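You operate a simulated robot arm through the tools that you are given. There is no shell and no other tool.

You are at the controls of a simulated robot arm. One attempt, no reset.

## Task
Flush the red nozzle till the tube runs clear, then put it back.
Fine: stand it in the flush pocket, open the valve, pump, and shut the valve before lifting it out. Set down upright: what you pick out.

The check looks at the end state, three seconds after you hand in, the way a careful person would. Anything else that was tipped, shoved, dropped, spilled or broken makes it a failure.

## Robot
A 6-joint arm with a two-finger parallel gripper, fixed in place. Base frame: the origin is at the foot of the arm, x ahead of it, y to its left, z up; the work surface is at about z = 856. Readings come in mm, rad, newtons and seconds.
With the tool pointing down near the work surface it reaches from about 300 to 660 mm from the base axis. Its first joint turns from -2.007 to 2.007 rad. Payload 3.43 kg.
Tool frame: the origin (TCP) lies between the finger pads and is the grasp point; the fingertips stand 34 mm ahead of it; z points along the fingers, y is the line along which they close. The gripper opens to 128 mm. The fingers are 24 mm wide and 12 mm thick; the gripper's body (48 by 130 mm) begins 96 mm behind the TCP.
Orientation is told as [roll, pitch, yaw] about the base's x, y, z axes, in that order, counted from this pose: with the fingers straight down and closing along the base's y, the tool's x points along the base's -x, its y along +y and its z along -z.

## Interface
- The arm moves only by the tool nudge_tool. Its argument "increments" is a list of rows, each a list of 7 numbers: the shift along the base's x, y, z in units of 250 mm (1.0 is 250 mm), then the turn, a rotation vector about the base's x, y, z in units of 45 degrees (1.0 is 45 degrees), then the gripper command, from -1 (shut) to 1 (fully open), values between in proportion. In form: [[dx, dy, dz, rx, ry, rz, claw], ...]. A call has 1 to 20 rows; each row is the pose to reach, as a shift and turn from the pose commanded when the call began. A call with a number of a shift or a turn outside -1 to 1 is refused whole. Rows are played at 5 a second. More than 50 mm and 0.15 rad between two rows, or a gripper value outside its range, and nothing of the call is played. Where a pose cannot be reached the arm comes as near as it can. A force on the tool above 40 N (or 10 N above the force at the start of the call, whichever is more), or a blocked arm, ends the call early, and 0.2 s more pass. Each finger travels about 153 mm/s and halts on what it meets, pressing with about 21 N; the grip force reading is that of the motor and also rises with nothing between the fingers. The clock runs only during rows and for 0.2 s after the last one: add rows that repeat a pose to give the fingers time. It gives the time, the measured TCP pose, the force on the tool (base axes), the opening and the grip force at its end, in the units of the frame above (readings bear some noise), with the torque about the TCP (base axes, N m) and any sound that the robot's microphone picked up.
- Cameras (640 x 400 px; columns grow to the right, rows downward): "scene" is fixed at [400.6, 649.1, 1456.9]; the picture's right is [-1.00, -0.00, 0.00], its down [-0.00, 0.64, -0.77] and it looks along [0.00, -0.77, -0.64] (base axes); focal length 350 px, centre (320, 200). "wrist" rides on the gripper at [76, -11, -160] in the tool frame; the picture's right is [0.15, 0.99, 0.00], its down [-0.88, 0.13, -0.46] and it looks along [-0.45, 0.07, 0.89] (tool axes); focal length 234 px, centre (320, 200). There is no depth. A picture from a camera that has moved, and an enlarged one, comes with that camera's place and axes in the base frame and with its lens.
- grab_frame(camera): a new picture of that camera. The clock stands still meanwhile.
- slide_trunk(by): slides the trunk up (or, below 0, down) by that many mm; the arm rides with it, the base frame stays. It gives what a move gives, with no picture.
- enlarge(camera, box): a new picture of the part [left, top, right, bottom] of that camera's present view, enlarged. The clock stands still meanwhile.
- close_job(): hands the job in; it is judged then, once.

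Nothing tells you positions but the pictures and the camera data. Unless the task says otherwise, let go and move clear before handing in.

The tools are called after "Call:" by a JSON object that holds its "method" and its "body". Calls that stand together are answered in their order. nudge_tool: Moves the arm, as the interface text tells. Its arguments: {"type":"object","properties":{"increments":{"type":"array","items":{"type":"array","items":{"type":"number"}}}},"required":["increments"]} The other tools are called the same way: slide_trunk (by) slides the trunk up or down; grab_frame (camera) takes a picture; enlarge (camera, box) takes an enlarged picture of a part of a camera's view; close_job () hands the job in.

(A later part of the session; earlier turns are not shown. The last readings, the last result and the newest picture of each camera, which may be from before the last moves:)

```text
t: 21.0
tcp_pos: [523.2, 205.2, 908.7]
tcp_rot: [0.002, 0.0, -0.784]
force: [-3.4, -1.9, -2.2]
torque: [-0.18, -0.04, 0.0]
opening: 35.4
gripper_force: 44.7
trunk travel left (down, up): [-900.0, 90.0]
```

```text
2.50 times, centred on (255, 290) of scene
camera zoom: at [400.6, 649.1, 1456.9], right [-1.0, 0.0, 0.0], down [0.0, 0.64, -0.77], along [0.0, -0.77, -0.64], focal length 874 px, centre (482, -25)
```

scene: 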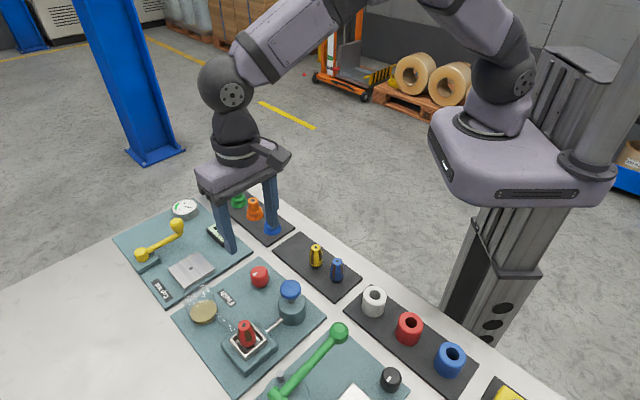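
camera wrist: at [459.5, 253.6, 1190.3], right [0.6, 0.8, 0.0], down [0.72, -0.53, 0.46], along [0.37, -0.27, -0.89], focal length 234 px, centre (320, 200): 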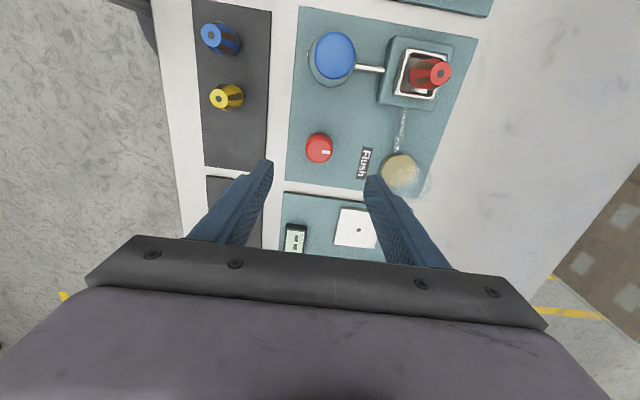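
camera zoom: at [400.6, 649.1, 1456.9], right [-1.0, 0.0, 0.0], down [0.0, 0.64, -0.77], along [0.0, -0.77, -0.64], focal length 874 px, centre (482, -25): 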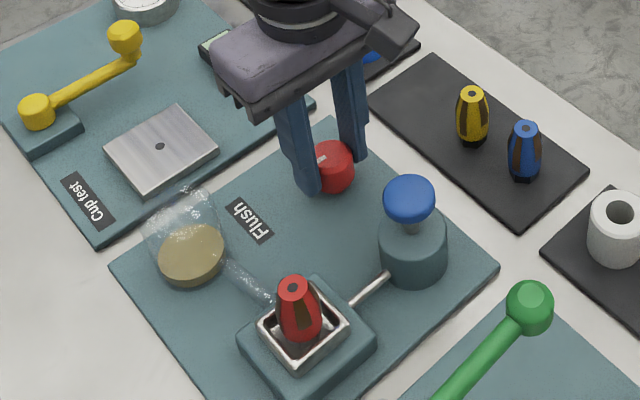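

The knob is held. I'll try turning it counter-clockwise by a small amount first and watch the torque.

Call:
{"method": "nudge_tool", "body": {"increments": [[0, 0, 0, 0, 0, 0.08, -0.7], [0, 0, 0, 0, 0, 0.16, -0.7], [0, 0, 0, 0, 0, 0.24, -0.7], [0, 0, 0, 0, 0, 0.32, -0.7], [0, 0, 0, 0, 0, 0.32, -0.7]]}}

Call:
{"method": "enlarge", "body": {"camera": "wrist", "box": [250, 130, 390, 230]}}

Call:
{"method": "enlarge", "body": {"camera": "scene", "box": [230, 250, 290, 300]}}

```text
t: 22.2
tcp_pos: [522.0, 205.5, 909.2]
tcp_rot: [-0.001, 0.002, -0.533]
force: [-3.5, -2.9, -1.1]
torque: [0.06, 0.3, -0.62]
opening: 35.1
gripper_force: 44.8
trunk travel left (down, up): [-900.0, 90.0]
```

```text
4.00 times, centred on (320, 180) of wrist
camera zoom: at [451.4, 234.1, 1068.4], right [0.38, 0.93, 0.0], down [0.82, -0.33, 0.46], along [0.42, -0.17, -0.89], focal length 937 px, centre (320, 280)
```

zoom: 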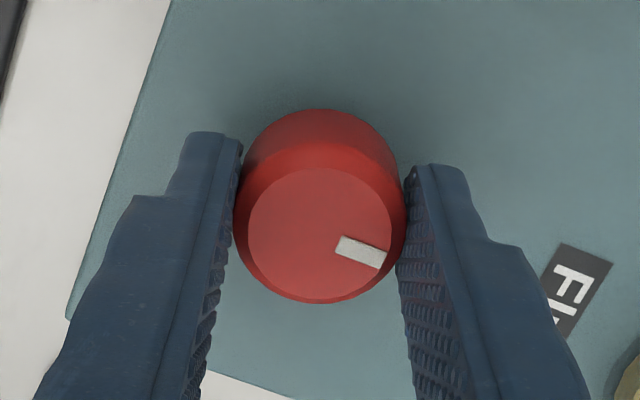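

```text
8.00 times, centred on (260, 275) of scene
camera zoom: at [400.6, 649.1, 1456.9], right [-1.0, 0.0, 0.0], down [0.0, 0.64, -0.77], along [0.0, -0.77, -0.64], focal length 2796 px, centre (800, -400)
```

zoom: 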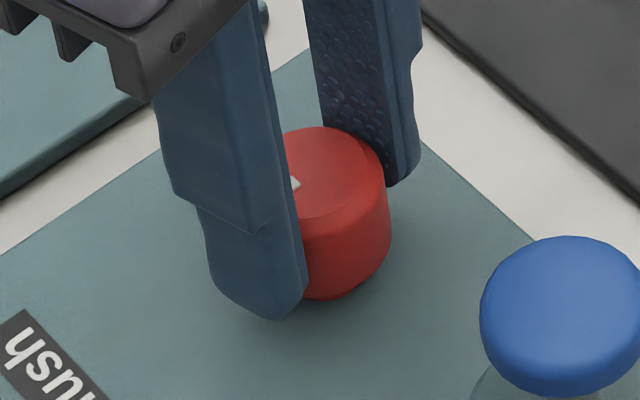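

The torque rose to -0.62 N·m and the mark stayed put in the world, so the knob is at its stop counter-clockwise. I'll turn clockwise instead.

Call:
{"method": "nudge_tool", "body": {"increments": [[0, 0, 0, 0, 0, -0.08, -0.7], [0, 0, 0, 0, 0, -0.16, -0.7], [0, 0, 0, 0, 0, -0.24, -0.7], [0, 0, 0, 0, 0, -0.32, -0.7], [0, 0, 0, 0, 0, -0.4, -0.7], [0, 0, 0, 0, 0, -0.5, -0.7], [0, 0, 0, 0, 0, -0.5, -0.7]]}}

Call:
{"method": "enlarge", "body": {"camera": "wrist", "box": [250, 130, 390, 230]}}

```text
t: 23.8
tcp_pos: [524.0, 205.2, 908.2]
tcp_rot: [0.0, 0.0, -0.927]
force: [-5.6, -4.2, -2.1]
torque: [-0.32, 0.06, 0.01]
opening: 35.4
gripper_force: 44.7
trunk travel left (down, up): [-900.0, 90.0]
```

```text
4.00 times, centred on (320, 180) of wrist
camera zoom: at [468.1, 259.3, 1068.4], right [0.7, 0.71, 0.0], down [0.63, -0.63, 0.46], along [0.32, -0.32, -0.89], focal length 937 px, centre (320, 280)
```

zoom: 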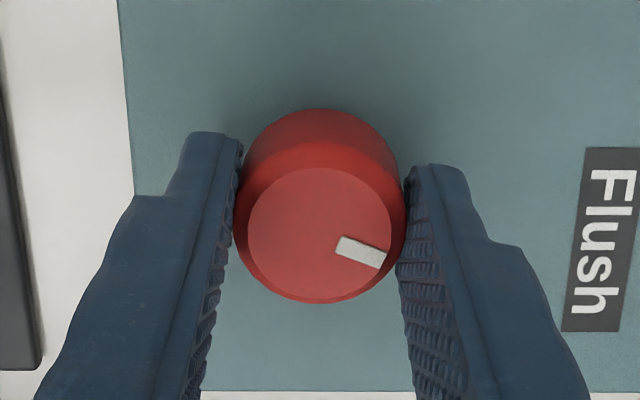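

The knob turns freely clockwise, having moved about 22° with near-zero torque. I'll keep turning it clockwise.

Call:
{"method": "nudge_tool", "body": {"increments": [[0, 0, 0, 0, 0, -0.1, -0.7], [0, 0, 0, 0, 0, -0.2, -0.7], [0, 0, 0, 0, 0, -0.3, -0.7], [0, 0, 0, 0, 0, -0.4, -0.7], [0, 0, 0, 0, 0, -0.5, -0.7], [0, 0, 0, 0, 0, -0.6, -0.7], [0, 0, 0, 0, 0, -0.7, -0.7], [0, 0, 0, 0, 0, -0.8, -0.7], [0, 0, 0, 0, 0, -0.9, -0.7], [0, 0, 0, 0, 0, -1.0, -0.7], [0, 0, 0, 0, 0, -1.0, -0.7]]}}

Call:
{"method": "enlarge", "body": {"camera": "wrist", "box": [250, 130, 390, 230]}}

Call:
{"method": "grab_frame", "body": {"camera": "scene"}}

```text
t: 26.2
tcp_pos: [522.5, 205.6, 908.0]
tcp_rot: [0.0, 0.0, -1.711]
force: [-5.8, -2.7, 0.6]
torque: [-0.31, 0.19, -0.03]
opening: 35.2
gripper_force: 44.7
trunk travel left (down, up): [-900.0, 90.0]
```

```text
4.00 times, centred on (320, 180) of wrist
camera zoom: at [522.3, 282.1, 1068.4], right [1.0, 0.01, 0.0], down [0.0, -0.89, 0.46], along [0.0, -0.46, -0.89], focal length 937 px, centre (320, 280)
```

zoom: 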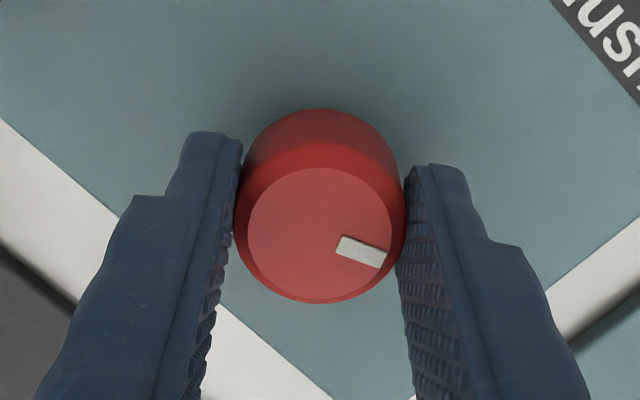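

```text
taken
```

scene: 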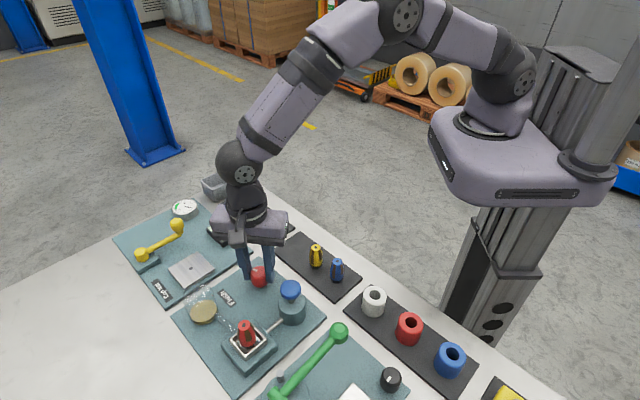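

It has turned about 67° so far without resistance. I'll go on in small steps to find the open end, around 90°.

Call:
{"method": "nudge_tool", "body": {"increments": [[0, 0, 0, 0, 0, -0.1, -0.7], [0, 0, 0, 0, 0, -0.2, -0.7], [0, 0, 0, 0, 0, -0.3, -0.7], [0, 0, 0, 0, 0, -0.4, -0.7], [0, 0, 0, 0, 0, -0.48, -0.7], [0, 0, 0, 0, 0, -0.48, -0.7]]}}

Call:
{"method": "enlarge", "body": {"camera": "wrist", "box": [250, 130, 390, 230]}}

Call:
{"method": "enlarge", "body": {"camera": "scene", "box": [180, 240, 320, 370]}}

```text
t: 27.6
tcp_pos: [523.6, 205.8, 908.6]
tcp_rot: [-0.001, 0.001, -2.089]
force: [-4.2, -2.0, -1.4]
torque: [-0.11, 0.03, -0.03]
opening: 35.3
gripper_force: 44.2
trunk travel left (down, up): [-900.0, 90.0]
```

```text
4.00 times, centred on (320, 180) of wrist
camera zoom: at [550.8, 276.8, 1068.4], right [0.93, -0.36, 0.0], down [-0.32, -0.83, 0.46], along [-0.17, -0.42, -0.89], focal length 937 px, centre (320, 280)
```

zoom: 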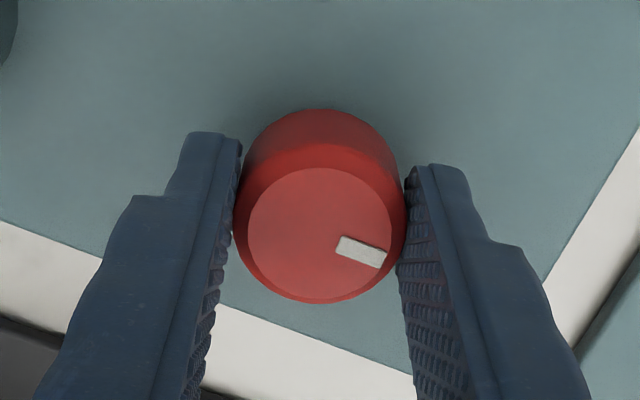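

```text
3.08 times, centred on (250, 305) of scene
camera zoom: at [400.6, 649.1, 1456.9], right [-1.0, 0.0, 0.0], down [0.0, 0.64, -0.77], along [0.0, -0.77, -0.64], focal length 1075 px, centre (535, -123)
```

zoom: 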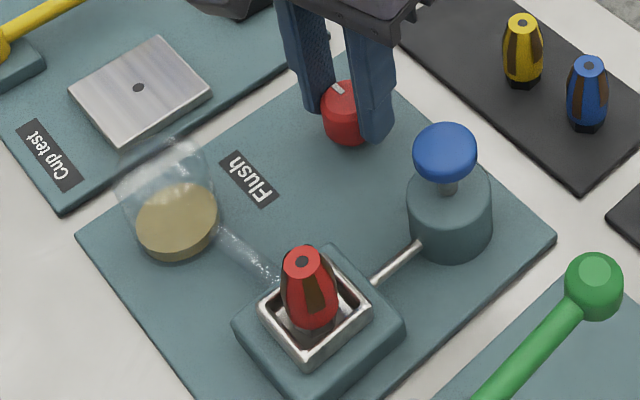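

It has turned 89° with still no stop. I'll go a bit further to see whether there's an end stop.

Call:
{"method": "nudge_tool", "body": {"increments": [[0, 0, 0, 0, 0, -0.08, -0.7], [0, 0, 0, 0, 0, -0.16, -0.7], [0, 0, 0, 0, 0, -0.24, -0.7], [0, 0, 0, 0, 0, -0.24, -0.7]]}}

Call:
{"method": "enlarge", "body": {"camera": "wrist", "box": [250, 130, 390, 230]}}

```text
t: 28.6
tcp_pos: [523.1, 205.8, 908.9]
tcp_rot: [0.002, 0.002, -2.276]
force: [0.3, 1.1, 0.0]
torque: [-0.12, -0.14, 0.94]
opening: 35.2
gripper_force: 45.1
trunk travel left (down, up): [-900.0, 90.0]
```

```text
4.00 times, centred on (320, 180) of wrist
camera zoom: at [564.0, 270.9, 1068.6], right [0.85, -0.53, 0.0], down [-0.47, -0.75, 0.45], along [-0.24, -0.39, -0.89], focal length 937 px, centre (320, 280)
```

zoom: 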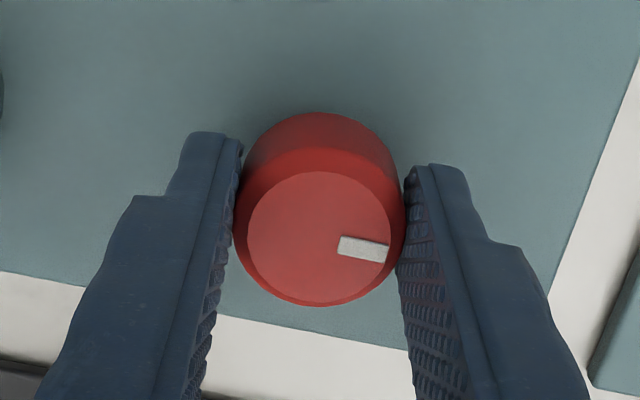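

The torque jumped to 0.94 N·m, so the valve is at its open end stop after about 90° clockwise. I'll release it, lift straight up and check the mark.

Call:
{"method": "nudge_tool", "body": {"increments": [[0, 0, 0, 0, 0, 0.03, -0.7], [0, 0, 0, 0, 0, 0.03, -0.2], [0, 0, 0, 0, 0, 0.03, 0.1], [0, 0, 0, 0, 0, 0.03, 0.2], [0, 0, 0.08, 0, 0, 0.03, 0.2], [0, 0, 0.2, 0, 0, 0.03, 0.2], [0, 0, 0.35, 0, 0, 0.03, 0.2], [0, 0, 0.488, 0, 0, 0.03, 0.2], [0, 0, 0.488, 0, 0, 0.03, 0.2]]}}

Call:
{"method": "grab_frame", "body": {"camera": "wrist"}}

Call:
{"method": "enlarge", "body": {"camera": "scene", "box": [180, 240, 320, 370]}}

```text
t: 30.6
tcp_pos: [523.8, 206.4, 1029.6]
tcp_rot: [0.0, 0.0, -2.251]
force: [0.2, -0.5, 0.5]
torque: [0.0, 0.03, 0.03]
opening: 76.8
gripper_force: 0.1
trunk travel left (down, up): [-900.0, 90.0]
```

```text
taken
camera wrist: at [562.8, 271.6, 1189.8], right [0.86, -0.51, 0.0], down [-0.45, -0.77, 0.46], along [-0.23, -0.39, -0.89], focal length 234 px, centre (320, 200)
```

wrist: 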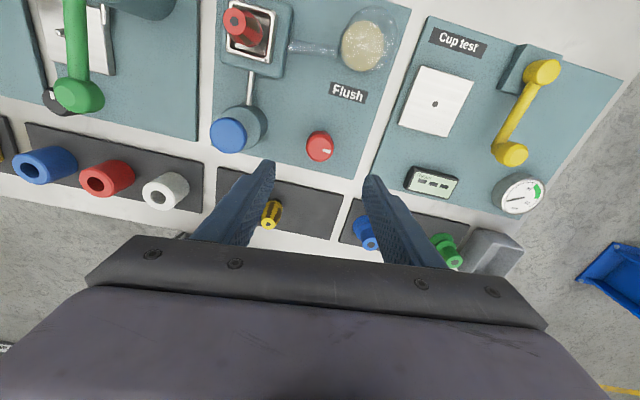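

```text
3.08 times, centred on (250, 305) of scene
camera zoom: at [400.6, 649.1, 1456.9], right [-1.0, 0.0, 0.0], down [0.0, 0.64, -0.77], along [0.0, -0.77, -0.64], focal length 1075 px, centre (535, -123)
```

zoom: 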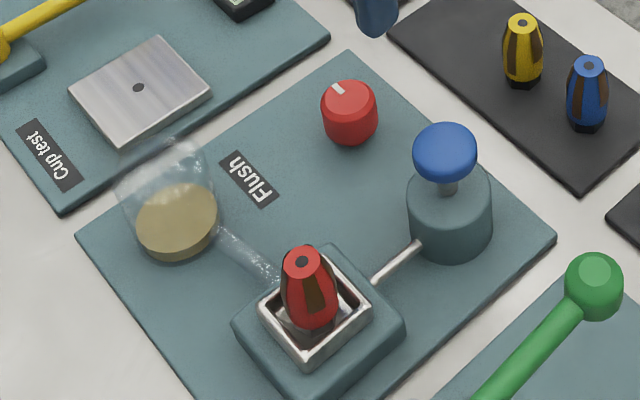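

The valve mark now points the other way, so it's open, and nothing else was disturbed. Next I'll move over the pump cap with the fingers closed and turn the wrist back partway.

Call:
{"method": "nudge_tool", "body": {"increments": [[-0.03, 0.03, 0, 0, 0, 0.1, 0.0], [-0.06, 0.06, 0, 0, 0, 0.2, -0.3], [-0.09, 0.09, 0, 0, 0, 0.3, -0.6], [-0.12, 0.12, 0, 0, 0, 0.4, -0.9], [-0.15, 0.15, 0, 0, 0, 0.5, -1], [-0.18, 0.18, 0, 0, 0, 0.6, -1], [-0.21, 0.21, 0, 0, 0, 0.7, -1], [-0.24, 0.24, 0, 0, 0, 0.8, -1], [-0.27, 0.265, 0, 0, 0, 0.9, -1], [-0.286, 0.279, 0, 0, 0, 1.0, -1], [-0.286, 0.279, 0, 0, 0, 1.0, -1]]}}

Call:
{"method": "grab_frame", "body": {"camera": "wrist"}}

Call:
{"method": "enlarge", "body": {"camera": "wrist", "box": [270, 110, 380, 210]}}

Call:
{"method": "enlarge", "body": {"camera": "scene", "box": [220, 200, 360, 340]}}

```text
t: 33.0
tcp_pos: [451.0, 275.3, 1028.9]
tcp_rot: [0.001, 0.0, -1.468]
force: [0.6, 0.5, -0.3]
torque: [0.01, 0.03, -0.02]
opening: 0.2
gripper_force: 20.8
trunk travel left (down, up): [-900.0, 90.0]
```

```text
taken
camera wrist: at [432.3, 349.5, 1190.0], right [0.97, 0.25, 0.0], down [0.22, -0.86, 0.46], along [0.11, -0.44, -0.89], focal length 234 px, centre (320, 200)
```

wrist: 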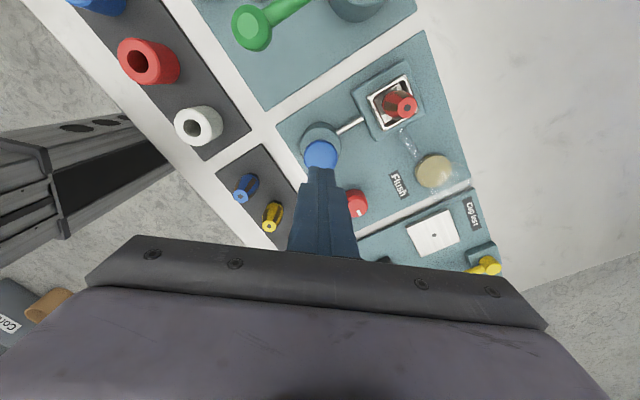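

```text
4.00 times, centred on (325, 160) of wrist
camera zoom: at [432.3, 349.5, 1190.0], right [0.97, 0.25, 0.0], down [0.22, -0.86, 0.46], along [0.11, -0.44, -0.89], focal length 937 px, centre (300, 360)
```

zoom: 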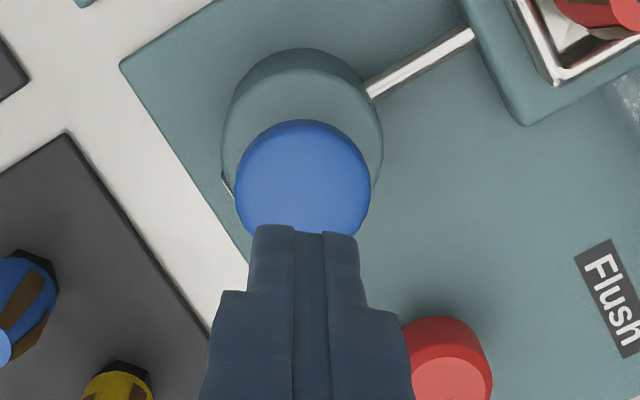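

```text
2.86 times, centred on (290, 270) of scene
camera zoom: at [400.6, 649.1, 1456.9], right [-1.0, 0.0, 0.0], down [0.0, 0.64, -0.77], along [0.0, -0.77, -0.64], focal length 998 px, centre (406, 0)
```

zoom: 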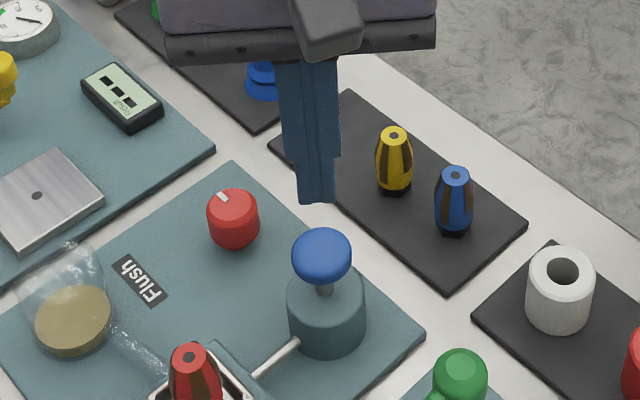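

The fingers are closed just short of the cap centre. I'll shift about 3 mm in +y and come down close to the cap top.

Call:
{"method": "nudge_tool", "body": {"increments": [[0.002, 0.012, -0.05, 0, 0, 0, -1], [0.002, 0.012, -0.1, 0, 0, 0, -1], [0.002, 0.012, -0.14, 0, 0, 0, -1], [0.002, 0.012, -0.16, 0, 0, 0, -1], [0.002, 0.012, -0.16, 0, 0, 0, -1]]}}

Call:
{"method": "enlarge", "body": {"camera": "wrist", "box": [270, 110, 380, 210]}}

Call:
{"method": "enlarge", "body": {"camera": "scene", "box": [240, 240, 340, 340]}}

```text
t: 34.2
tcp_pos: [452.5, 277.8, 990.3]
tcp_rot: [-0.001, -0.002, -1.469]
force: [0.2, -0.1, 0.2]
torque: [0.0, 0.0, 0.02]
opening: 0.0
gripper_force: 21.4
trunk travel left (down, up): [-900.0, 90.0]
```

```text
4.00 times, centred on (325, 160) of wrist
camera zoom: at [433.4, 352.6, 1149.9], right [0.97, 0.25, 0.0], down [0.22, -0.86, 0.46], along [0.11, -0.44, -0.89], focal length 937 px, centre (300, 360)
```

zoom: 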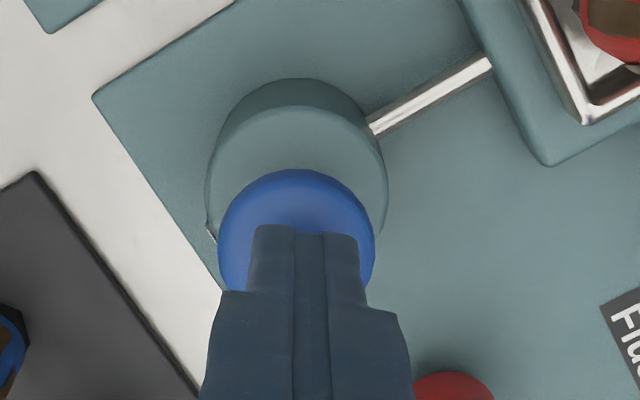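

```text
4.00 times, centred on (290, 290) of scene
camera zoom: at [400.6, 649.1, 1456.9], right [-1.0, 0.0, 0.0], down [0.0, 0.64, -0.77], along [0.0, -0.77, -0.64], focal length 1398 px, centre (440, -160)
```

zoom: 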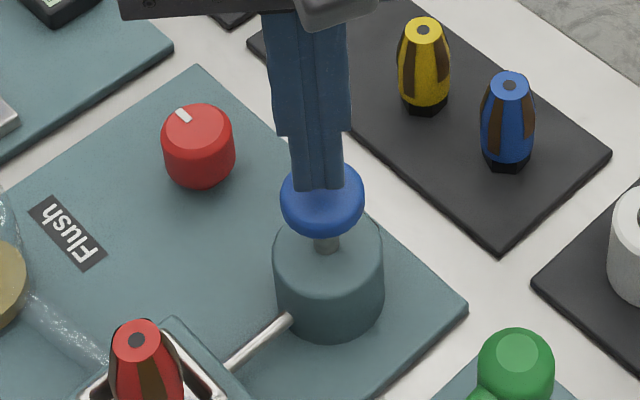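

The fingertips are centred over the cap. I'll press down slowly and watch the force.

Call:
{"method": "nudge_tool", "body": {"increments": [[0, 0, -0.016, 0, 0, 0, -1], [0, 0, -0.032, 0, 0, 0, -1], [0, 0, -0.044, 0, 0, 0, -1], [0, 0, -0.056, 0, 0, 0, -1], [0, 0, -0.068, 0, 0, 0, -1], [0, 0, -0.068, 0, 0, 0, -1]]}}

Call:
{"method": "enlarge", "body": {"camera": "scene", "box": [180, 240, 340, 370]}}

```text
t: 35.6
tcp_pos: [451.7, 279.0, 973.7]
tcp_rot: [0.0, -0.001, -1.468]
force: [0.2, 0.2, 2.8]
torque: [0.0, 0.06, 0.01]
opening: 0.0
gripper_force: 21.0
trunk travel left (down, up): [-900.0, 90.0]
```

```text
3.08 times, centred on (260, 305) of scene
camera zoom: at [400.6, 649.1, 1456.9], right [-1.0, 0.0, 0.0], down [0.0, 0.64, -0.77], along [0.0, -0.77, -0.64], focal length 1075 px, centre (505, -123)
```

zoom: 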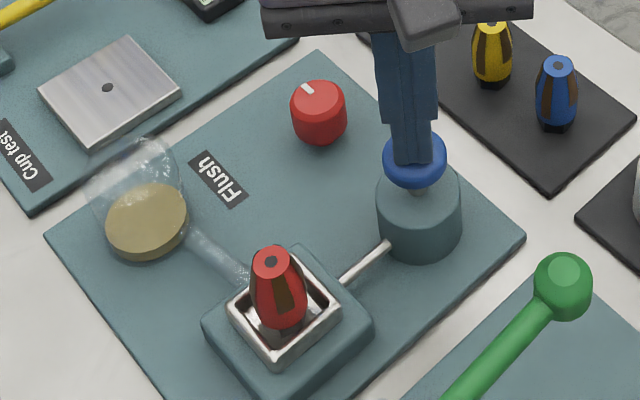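

The cap is moving under a light 2.8 N. I'll press on to the bottom of the stroke.

Call:
{"method": "nudge_tool", "body": {"increments": [[0, 0, -0.012, 0, 0, 0, -1], [0, 0, -0.024, 0, 0, 0, -1], [0, 0, -0.036, 0, 0, 0, -1], [0, 0, -0.036, 0, 0, 0, -1]]}}

Call:
{"method": "enlarge", "body": {"camera": "scene", "box": [180, 240, 340, 370]}}

```text
t: 36.6
tcp_pos: [451.6, 279.0, 964.2]
tcp_rot: [0.001, -0.001, -1.468]
force: [0.3, -1.8, 5.9]
torque: [-0.07, -0.01, 0.01]
opening: 0.1
gripper_force: 20.9
trunk travel left (down, up): [-900.0, 90.0]
```

```text
3.08 times, centred on (260, 305) of scene
camera zoom: at [400.6, 649.1, 1456.9], right [-1.0, 0.0, 0.0], down [0.0, 0.64, -0.77], along [0.0, -0.77, -0.64], focal length 1075 px, centre (505, -123)
```

zoom: 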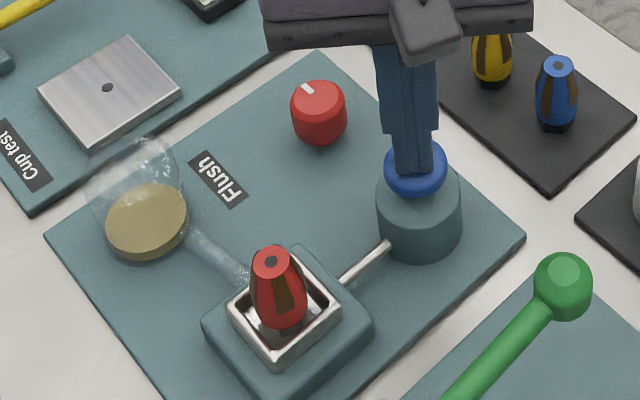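

The force is 5.9 N, which feels like a spring. I'll continue down to find the bottom.

Call:
{"method": "nudge_tool", "body": {"increments": [[0, 0, -0.01, 0, 0, 0, -1], [0, 0, -0.02, 0, 0, 0, -1], [0, 0, -0.028, 0, 0, 0, -1], [0, 0, -0.028, 0, 0, 0, -1]]}}

Call:
{"method": "enlarge", "body": {"camera": "scene", "box": [180, 240, 340, 370]}}

```text
t: 37.6
tcp_pos: [452.1, 278.5, 958.1]
tcp_rot: [0.002, -0.001, -1.468]
force: [1.3, -1.7, 6.3]
torque: [-0.07, -0.05, 0.01]
opening: 0.1
gripper_force: 21.1
trunk travel left (down, up): [-900.0, 90.0]
heard: click
```

```text
3.08 times, centred on (260, 305) of scene
camera zoom: at [400.6, 649.1, 1456.9], right [-1.0, 0.0, 0.0], down [0.0, 0.64, -0.77], along [0.0, -0.77, -0.64], focal length 1075 px, centre (505, -123)
```

zoom: 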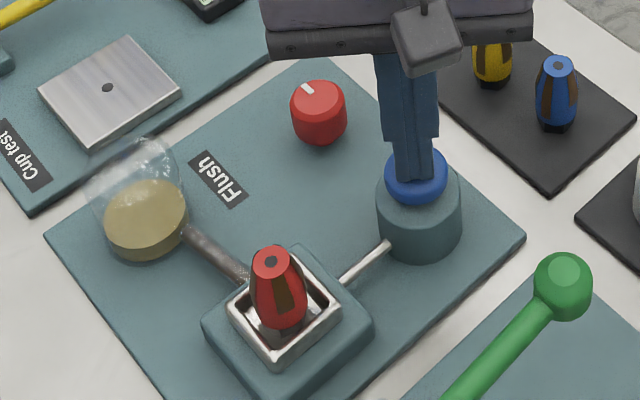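

I heard a click and the tube turned brown, so the first stroke flushed dirt through. I'll pump one stroke at a time and check the tube after each.

Call:
{"method": "nudge_tool", "body": {"increments": [[0, 0, 0.04, 0, 0, 0, -1], [0, 0, 0.08, 0, 0, 0, -1], [0, 0, 0.116, 0, 0, 0, -1], [0, 0, 0.116, 0, 0, 0, -1], [0, 0, 0.116, 0, 0, 0, -1]]}}

Call:
{"method": "enlarge", "body": {"camera": "scene", "box": [180, 240, 340, 370]}}

```text
t: 38.8
tcp_pos: [451.6, 279.2, 985.6]
tcp_rot: [0.0, -0.001, -1.468]
force: [0.9, -0.3, -0.4]
torque: [0.0, 0.01, 0.03]
opening: 0.0
gripper_force: 20.9
trunk travel left (down, up): [-900.0, 90.0]
```

```text
3.08 times, centred on (260, 305) of scene
camera zoom: at [400.6, 649.1, 1456.9], right [-1.0, 0.0, 0.0], down [0.0, 0.64, -0.77], along [0.0, -0.77, -0.64], focal length 1075 px, centre (505, -123)
```

zoom: 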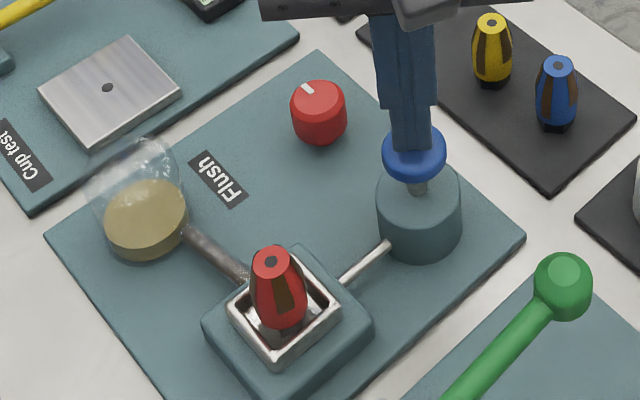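

The cap sprang back and the tube is still brown. Here's the second stroke.

Call:
{"method": "nudge_tool", "body": {"increments": [[0, 0, -0.04, 0, 0, 0, -1], [0, 0, -0.08, 0, 0, 0, -1], [0, 0, -0.1, 0, 0, 0, -1], [0, 0, -0.116, 0, 0, 0, -1], [0, 0, -0.116, 0, 0, 0, -1], [0, 0, -0.08, 0, 0, 0, -1], [0, 0, -0.04, 0, 0, 0, -1], [0, 0, 0, 0, 0, 0, -1], [0, 0, 0, 0, 0, 0, -1]]}}

Call:
{"method": "enlarge", "body": {"camera": "scene", "box": [180, 240, 340, 370]}}

```text
t: 40.8
tcp_pos: [452.2, 278.6, 985.9]
tcp_rot: [-0.001, 0.001, -1.469]
force: [0.4, -0.3, -0.4]
torque: [0.02, -0.03, -0.03]
opening: 0.2
gripper_force: 20.9
trunk travel left (down, up): [-900.0, 90.0]
heard: click
```

```text
3.08 times, centred on (260, 305) of scene
camera zoom: at [400.6, 649.1, 1456.9], right [-1.0, 0.0, 0.0], down [0.0, 0.64, -0.77], along [0.0, -0.77, -0.64], focal length 1075 px, centre (505, -123)
```

zoom: 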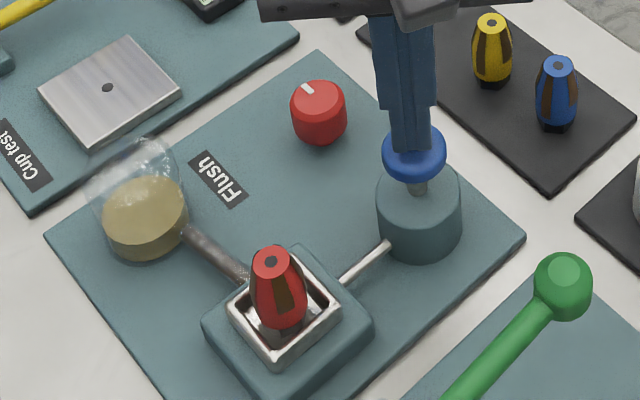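

The stroke clicked and the jar level rose slightly, but the tube is still brown. I'll do a third stroke and zoom in on the tube.

Call:
{"method": "nudge_tool", "body": {"increments": [[0, 0, -0.04, 0, 0, 0, -1], [0, 0, -0.08, 0, 0, 0, -1], [0, 0, -0.1, 0, 0, 0, -1], [0, 0, -0.116, 0, 0, 0, -1], [0, 0, -0.116, 0, 0, 0, -1], [0, 0, -0.08, 0, 0, 0, -1], [0, 0, -0.04, 0, 0, 0, -1], [0, 0, 0, 0, 0, 0, -1], [0, 0, 0, 0, 0, 0, -1]]}}

Call:
{"method": "enlarge", "body": {"camera": "scene", "box": [180, 280, 270, 350]}}

```text
t: 42.8
tcp_pos: [452.7, 278.8, 984.7]
tcp_rot: [-0.001, 0.0, -1.467]
force: [0.1, 0.8, -0.4]
torque: [0.01, -0.02, 0.02]
opening: 0.2
gripper_force: 20.8
trunk travel left (down, up): [-900.0, 90.0]
heard: click
```

```text
5.71 times, centred on (225, 315) of scene
camera zoom: at [400.6, 649.1, 1456.9], right [-1.0, 0.0, 0.0], down [0.0, 0.64, -0.77], along [0.0, -0.77, -0.64], focal length 1997 px, centre (863, -457)
```

zoom: 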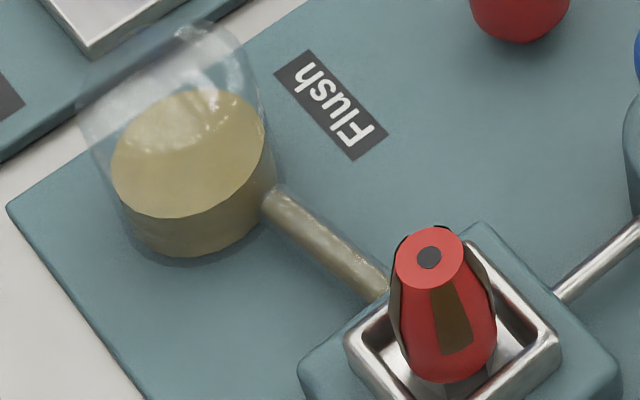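

The tube colour has lightened from brown to a pale yellow. I'll do the fourth stroke.

Call:
{"method": "nudge_tool", "body": {"increments": [[0, 0, -0.04, 0, 0, 0, -1], [0, 0, -0.08, 0, 0, 0, -1], [0, 0, -0.1, 0, 0, 0, -1], [0, 0, -0.116, 0, 0, 0, -1], [0, 0, -0.116, 0, 0, 0, -1], [0, 0, -0.08, 0, 0, 0, -1], [0, 0, -0.04, 0, 0, 0, -1], [0, 0, 0, 0, 0, 0, -1], [0, 0, 0, 0, 0, 0, -1]]}}

Call:
{"method": "enlarge", "body": {"camera": "scene", "box": [180, 280, 270, 350]}}

```text
t: 44.8
tcp_pos: [452.9, 279.2, 985.8]
tcp_rot: [0.0, 0.0, -1.469]
force: [0.7, 0.5, 0.3]
torque: [-0.01, 0.0, 0.01]
opening: 0.0
gripper_force: 21.0
trunk travel left (down, up): [-900.0, 90.0]
heard: click
```

```text
5.71 times, centred on (225, 315) of scene
camera zoom: at [400.6, 649.1, 1456.9], right [-1.0, 0.0, 0.0], down [0.0, 0.64, -0.77], along [0.0, -0.77, -0.64], focal length 1997 px, centre (863, -457)
```

zoom: 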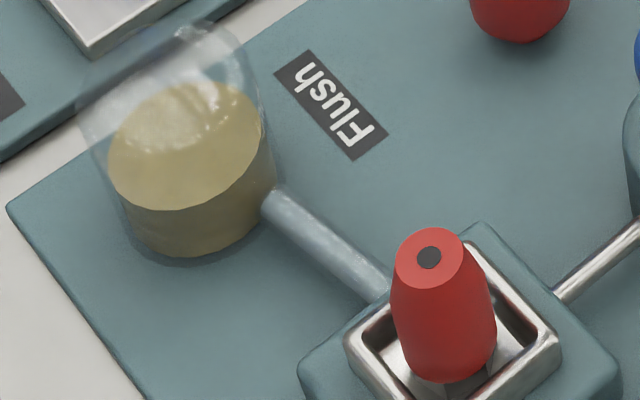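

The tube now runs clear and the dirty streaks on the nozzle are gone. I'll stop pumping, lift off, and go back above the valve knob to shut it.

Call:
{"method": "nudge_tool", "body": {"increments": [[0, 0, 0.08, 0, 0, 0, -1], [0, 0, 0.176, 0, 0, 0, -1], [0.03, -0.03, 0.176, 0, 0, -0.1, -1], [0.06, -0.06, 0.176, 0, 0, -0.2, -1], [0.09, -0.09, 0.176, 0, 0, -0.3, -0.8], [0.12, -0.12, 0.176, 0, 0, -0.4, -0.5], [0.15, -0.15, 0.176, 0, 0, -0.5, -0.2], [0.18, -0.18, 0.176, 0, 0, -0.6, 0], [0.21, -0.21, 0.176, 0, 0, -0.7, 0.2], [0.24, -0.24, 0.176, 0, 0, -0.8, 0.2], [0.27, -0.27, 0.176, 0, 0, -0.9, 0.2], [0.284, -0.291, 0.176, 0, 0, -1.0, 0.2], [0.284, -0.291, 0.176, 0, 0, -1.0, 0.2]]}}

Call:
{"method": "grab_frame", "body": {"camera": "wrist"}}

Call:
{"method": "enlarge", "body": {"camera": "wrist", "box": [210, 0, 410, 180]}}

Call:
{"method": "enlarge", "body": {"camera": "scene", "box": [180, 240, 340, 370]}}

```text
t: 47.6
tcp_pos: [523.9, 206.9, 1029.6]
tcp_rot: [-0.001, 0.0, -2.257]
force: [0.2, -0.4, 0.2]
torque: [0.01, -0.02, -0.03]
opening: 76.8
gripper_force: 0.1
trunk travel left (down, up): [-900.0, 90.0]
```

```text
taken
camera wrist: at [562.6, 271.6, 1190.4], right [0.86, -0.51, 0.0], down [-0.46, -0.76, 0.46], along [-0.23, -0.39, -0.89], focal length 234 px, centre (320, 200)
```

wrist: 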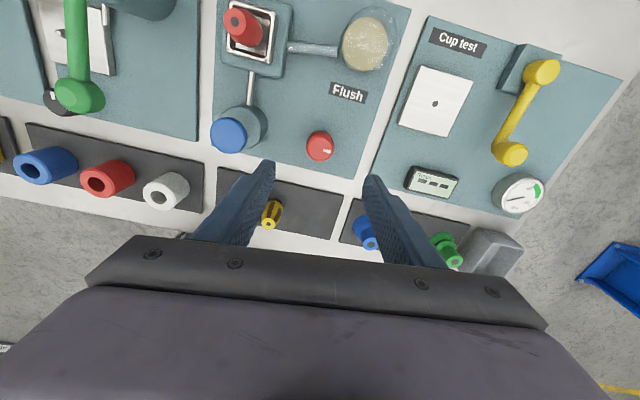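

```text
2.22 times, centred on (310, 90) of wrist
camera zoom: at [562.6, 271.6, 1190.4], right [0.86, -0.51, 0.0], down [-0.46, -0.76, 0.46], along [-0.23, -0.39, -0.89], focal length 520 px, centre (342, 444)
```

zoom: 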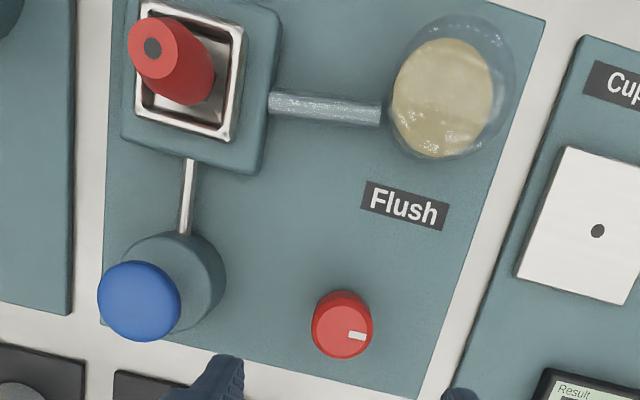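

```text
3.08 times, centred on (260, 305) of scene
camera zoom: at [400.6, 649.1, 1456.9], right [-1.0, 0.0, 0.0], down [0.0, 0.64, -0.77], along [0.0, -0.77, -0.64], focal length 1075 px, centre (505, -123)
```

zoom: 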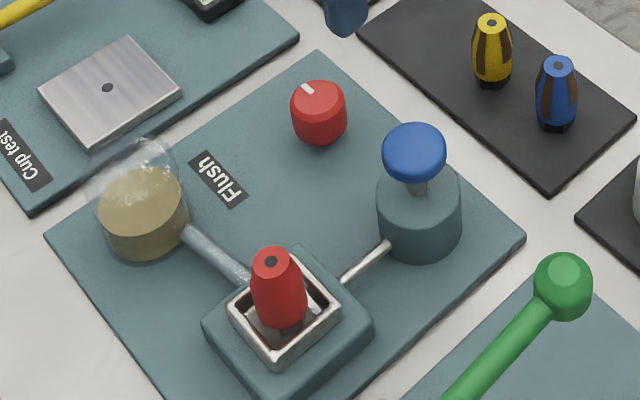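

I'm aligned over the knob again and the tube is clear. I'll descend and grip it.

Call:
{"method": "nudge_tool", "body": {"increments": [[0, 0, -0.12, 0, 0, 0, 0.2], [0, 0, -0.24, 0, 0, 0, 0.2], [0, 0, -0.34, 0, 0, 0, 0.2], [0, 0, -0.42, 0, 0, 0, 0.2], [0, 0, -0.488, 0, 0, 0, 0.2], [0, 0, -0.488, 0, 0, 0, 0.0], [0, 0, -0.488, 0, 0, 0, -0.2], [0, 0, -0.488, 0, 0, 0, -0.4], [0, 0, -0.488, 0, 0, 0, -0.6], [0, 0, -0.488, 0, 0, 0, -0.7], [0, 0, -0.488, 0, 0, 0, -0.7]]}}

Call:
{"method": "enlarge", "body": {"camera": "wrist", "box": [250, 130, 390, 230]}}

```text
t: 50.0
tcp_pos: [523.7, 207.1, 907.6]
tcp_rot: [0.0, -0.002, -2.253]
force: [0.3, -1.4, -1.4]
torque: [0.13, -0.17, 0.03]
opening: 35.1
gripper_force: 45.6
trunk travel left (down, up): [-900.0, 90.0]
```

```text
4.00 times, centred on (320, 180) of wrist
camera zoom: at [562.4, 271.4, 1068.0], right [0.86, -0.51, 0.0], down [-0.45, -0.77, 0.46], along [-0.23, -0.39, -0.89], focal length 937 px, centre (320, 280)
```

zoom: 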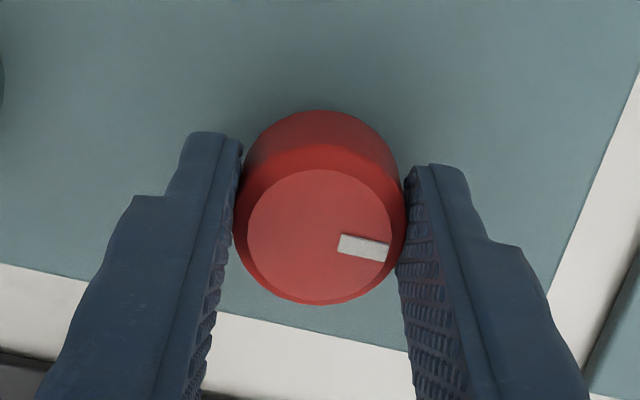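

The knob is held again. I'll turn it back counter-clockwise by the first 45°.

Call:
{"method": "nudge_tool", "body": {"increments": [[0, 0, 0, 0, 0, 0.1, -0.7], [0, 0, 0, 0, 0, 0.2, -0.7], [0, 0, 0, 0, 0, 0.3, -0.7], [0, 0, 0, 0, 0, 0.4, -0.7], [0, 0, 0, 0, 0, 0.5, -0.7], [0, 0, 0, 0, 0, 0.6, -0.7], [0, 0, 0, 0, 0, 0.7, -0.7], [0, 0, 0, 0, 0, 0.8, -0.7], [0, 0, 0, 0, 0, 0.9, -0.7], [0, 0, 0, 0, 0, 1.0, -0.7], [0, 0, 0, 0, 0, 1.0, -0.7]]}}

Call:
{"method": "enlarge", "body": {"camera": "wrist", "box": [250, 130, 390, 230]}}

```text
t: 52.4
tcp_pos: [523.2, 206.1, 908.0]
tcp_rot: [0.0, 0.0, -1.467]
force: [-1.6, -2.2, -1.5]
torque: [-0.36, 0.08, 0.0]
opening: 35.2
gripper_force: 45.3
trunk travel left (down, up): [-900.0, 90.0]
```

```text
4.00 times, centred on (320, 180) of wrist
camera zoom: at [503.8, 280.0, 1068.0], right [0.97, 0.25, 0.0], down [0.22, -0.86, 0.46], along [0.11, -0.44, -0.89], focal length 937 px, centre (320, 280)
```

zoom: 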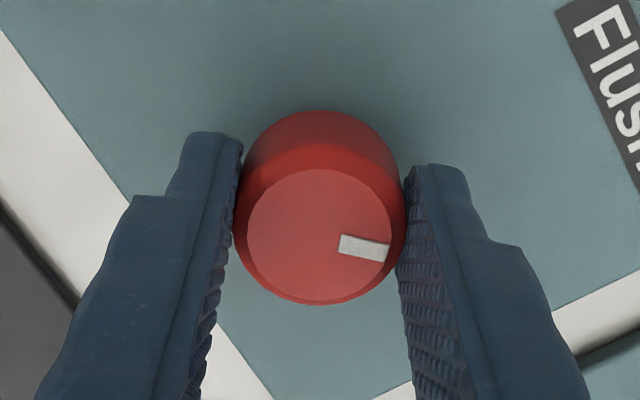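

It turned freely through 45°. I'll do the second half up to the shut stop.

Call:
{"method": "nudge_tool", "body": {"increments": [[0, 0, 0, 0, 0, 0.1, -0.7], [0, 0, 0, 0, 0, 0.2, -0.7], [0, 0, 0, 0, 0, 0.3, -0.7], [0, 0, 0, 0, 0, 0.4, -0.7], [0, 0, 0, 0, 0, 0.5, -0.7], [0, 0, 0, 0, 0, 0.6, -0.7], [0, 0, 0, 0, 0, 0.7, -0.7], [0, 0, 0, 0, 0, 0.8, -0.7], [0, 0, 0, 0, 0, 0.9, -0.7], [0, 0, 0, 0, 0, 1.0, -0.7], [0, 0, 0, 0, 0, 1.0, -0.7]]}}

Call:
{"method": "enlarge", "body": {"camera": "wrist", "box": [250, 130, 390, 230]}}

```text
t: 54.8
tcp_pos: [523.4, 206.5, 908.5]
tcp_rot: [-0.002, -0.002, -0.681]
force: [-6.6, -1.7, -5.0]
torque: [-0.11, 0.09, -0.16]
opening: 34.9
gripper_force: 44.8
trunk travel left (down, up): [-900.0, 90.0]
```

```text
4.00 times, centred on (320, 180) of wrist
camera zoom: at [456.5, 244.6, 1068.1], right [0.51, 0.86, 0.0], down [0.77, -0.45, 0.46], along [0.39, -0.23, -0.89], focal length 937 px, centre (320, 280)
```

zoom: 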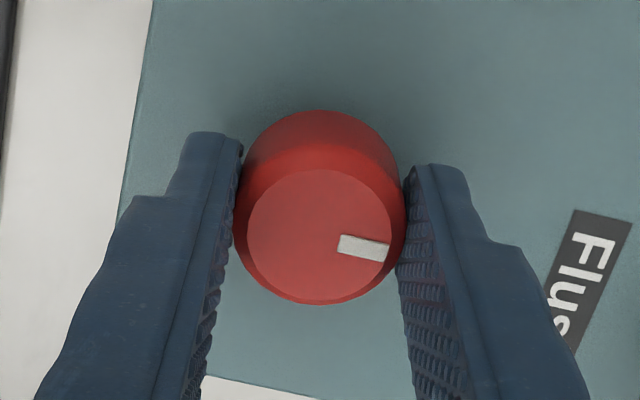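

The torque is starting to rise at -0.16. I'll turn a bit more to seat it at the shut stop.

Call:
{"method": "nudge_tool", "body": {"increments": [[0, 0, 0, 0, 0, 0.06, -0.7], [0, 0, 0, 0, 0, 0.12, -0.7], [0, 0, 0, 0, 0, 0.18, -0.7], [0, 0, 0, 0, 0, 0.18, -0.7]]}}

Call:
{"method": "enlarge", "body": {"camera": "wrist", "box": [250, 130, 390, 230]}}

```text
t: 55.8
tcp_pos: [522.7, 205.9, 908.9]
tcp_rot: [0.0, 0.001, -0.54]
force: [-5.9, -4.0, -3.9]
torque: [0.0, 0.38, -0.87]
opening: 35.2
gripper_force: 45.1
trunk travel left (down, up): [-900.0, 90.0]
```

```text
4.00 times, centred on (320, 180) of wrist
camera zoom: at [452.0, 234.4, 1068.4], right [0.38, 0.92, 0.0], down [0.82, -0.34, 0.46], along [0.42, -0.17, -0.89], focal length 937 px, centre (320, 280)
```

zoom: 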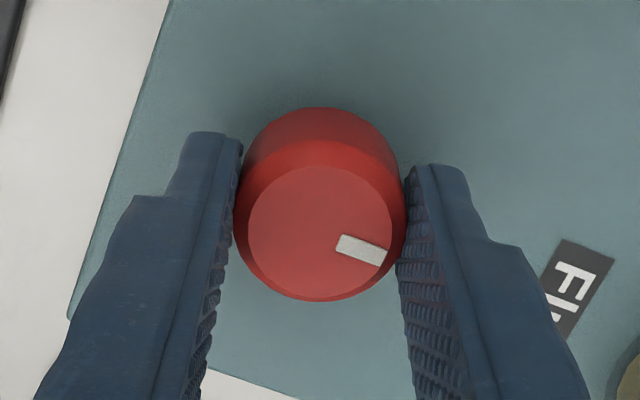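

The torque reads -0.87 N·m and the mark is back at its starting direction, so the valve is shut. I'll release, lift and confirm.

Call:
{"method": "nudge_tool", "body": {"increments": [[0, 0, 0, 0, 0, 0, -0.4], [0, 0, 0, 0, 0, 0, 0.0], [0, 0, 0, 0, 0, 0, 0.2], [0, 0, 0, 0, 0, 0, 0.2], [0, 0, 0.08, 0, 0, 0, 0.2], [0, 0, 0.2, 0, 0, 0, 0.2], [0, 0, 0.35, 0, 0, -0.15, 0.2], [0, 0, 0.488, 0, 0, -0.31, 0.2], [0, 0, 0.488, 0, 0, -0.31, 0.2]]}}

Call:
{"method": "enlarge", "body": {"camera": "scene", "box": [180, 240, 340, 370]}}

Call:
{"method": "enlarge", "body": {"camera": "wrist", "box": [280, 10, 480, 180]}}

```text
t: 57.8
tcp_pos: [525.8, 207.0, 1030.2]
tcp_rot: [0.001, -0.001, -0.786]
force: [-0.1, -0.8, -0.4]
torque: [-0.02, 0.01, 0.0]
opening: 76.7
gripper_force: 0.0
trunk travel left (down, up): [-900.0, 90.0]
```

```text
3.08 times, centred on (260, 305) of scene
camera zoom: at [400.6, 649.1, 1456.9], right [-1.0, 0.0, 0.0], down [0.0, 0.64, -0.77], along [0.0, -0.77, -0.64], focal length 1075 px, centre (505, -123)
```

zoom: 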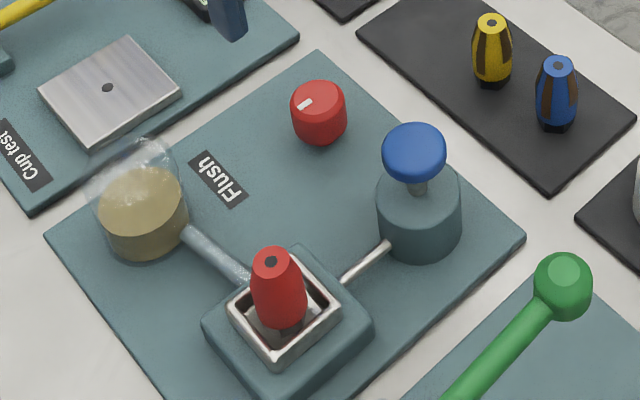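

```text
2.35 times, centred on (380, 95) of wrist
camera zoom: at [462.6, 251.8, 1190.4], right [0.6, 0.8, 0.0], down [0.71, -0.53, 0.46], along [0.37, -0.27, -0.89], focal length 551 px, centre (179, 447)
```

zoom: 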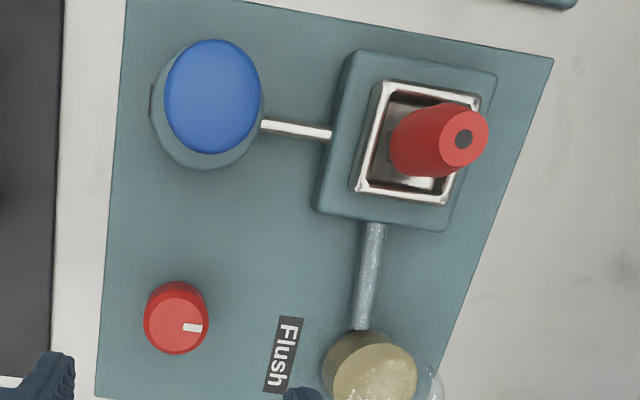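

The valve is shut, with its mark back at the start direction, and the tube is clear. I'll move back above the nozzle in the pocket.

Call:
{"method": "nudge_tool", "body": {"increments": [[0, 0.08, 0, 0, 0, 0, 0.2], [0, 0.18, 0, 0, 0, 0, 0.1], [-0.001, 0.28, 0, 0, 0, 0, 0], [-0.002, 0.38, 0, 0, 0, 0, 0], [-0.003, 0.48, 0, 0, 0, 0, 0], [-0.004, 0.568, 0, 0, 0, 0, 0], [-0.004, 0.568, 0, 0, 0, 0, 0]]}}

Call:
{"method": "enlarge", "body": {"camera": "wrist", "box": [260, 100, 380, 200]}}

Call:
{"method": "enlarge", "body": {"camera": "scene", "box": [200, 270, 300, 380]}}

```text
t: 59.4
tcp_pos: [522.5, 348.2, 1030.0]
tcp_rot: [0.0, 0.001, -0.786]
force: [0.3, 0.1, -0.3]
torque: [-0.02, 0.0, 0.01]
opening: 63.8
gripper_force: 0.1
trunk travel left (down, up): [-900.0, 90.0]
```

```text
4.00 times, centred on (320, 150) of wrist
camera zoom: at [460.4, 393.0, 1190.2], right [0.6, 0.8, 0.0], down [0.72, -0.53, 0.46], along [0.37, -0.27, -0.89], focal length 937 px, centre (320, 400)
```

zoom: 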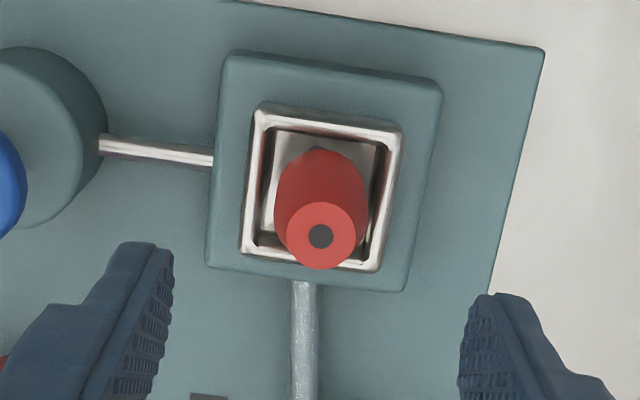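

```text
3.64 times, centred on (250, 325) of scene
camera zoom: at [400.6, 649.1, 1456.9], right [-1.0, 0.0, 0.0], down [0.0, 0.64, -0.77], along [0.0, -0.77, -0.64], focal length 1271 px, centre (574, -254)
```

zoom: 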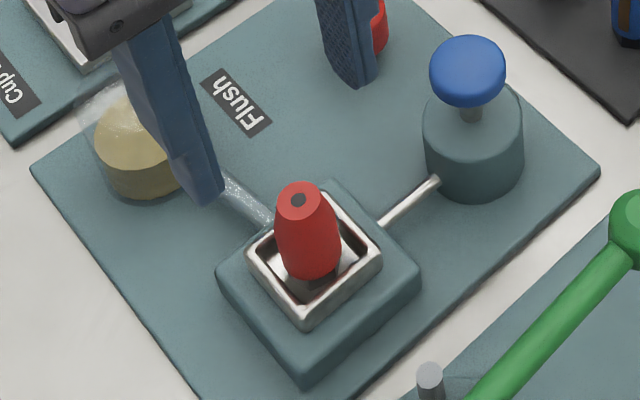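

I'm aligned over the nozzle to within 0.5 mm. I'll descend to the same grip height as before and close.

Call:
{"method": "nudge_tool", "body": {"increments": [[0, 0, -0.08, 0, 0, 0, 0], [0, 0, -0.16, 0, 0, 0, 0], [0, 0, -0.24, 0, 0, 0, 0], [0, 0, -0.3, 0, 0, 0, 0], [0, 0, -0.34, 0, 0, 0, 0], [0, 0, -0.34, 0, 0, 0, -0.2], [0, 0, -0.34, 0, 0, 0, -0.4], [0, 0, -0.34, 0, 0, 0, -0.6], [0, 0, -0.34, 0, 0, 0, -0.85], [0, 0, -0.34, 0, 0, 0, -0.85], [0, 0, -0.34, 0, 0, 0, -0.85]]}}

Call:
{"method": "enlarge", "body": {"camera": "scene", "box": [220, 290, 290, 370]}}

Call:
{"method": "enlarge", "body": {"camera": "wrist", "box": [270, 110, 380, 210]}}

```text
t: 61.8
tcp_pos: [522.7, 347.3, 945.4]
tcp_rot: [0.0, -0.001, -0.785]
force: [0.6, 0.6, -0.2]
torque: [0.02, 0.04, 0.02]
opening: 26.6
gripper_force: 21.1
trunk travel left (down, up): [-900.0, 90.0]
```

```text
5.00 times, centred on (255, 330) of scene
camera zoom: at [400.6, 649.1, 1456.9], right [-1.0, 0.0, 0.0], down [0.0, 0.64, -0.77], along [0.0, -0.77, -0.64], focal length 1747 px, centre (645, -450)
```

zoom: 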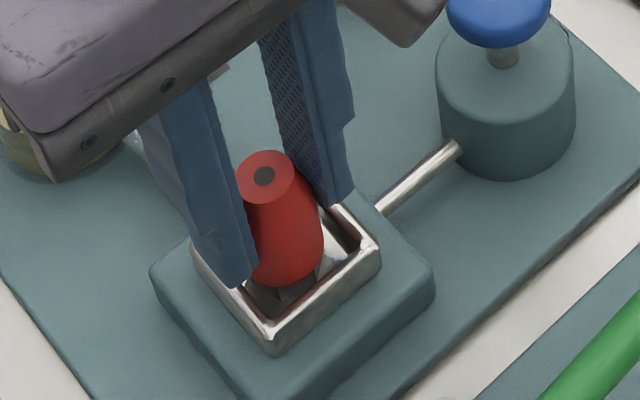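

```text
4.00 times, centred on (325, 160) of wrist
camera zoom: at [461.1, 393.3, 1105.0], right [0.6, 0.8, 0.0], down [0.72, -0.53, 0.46], along [0.37, -0.27, -0.89], focal length 937 px, centre (300, 360)
```

zoom: 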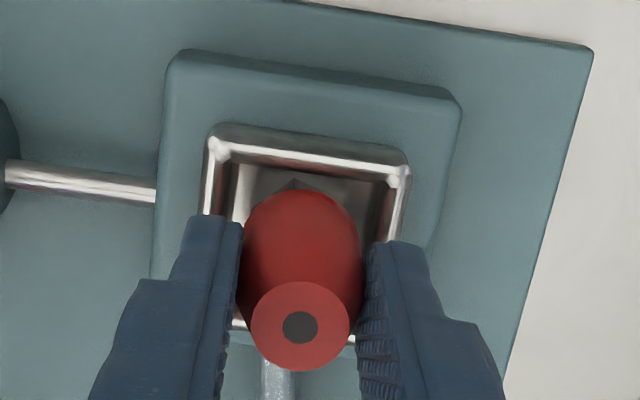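

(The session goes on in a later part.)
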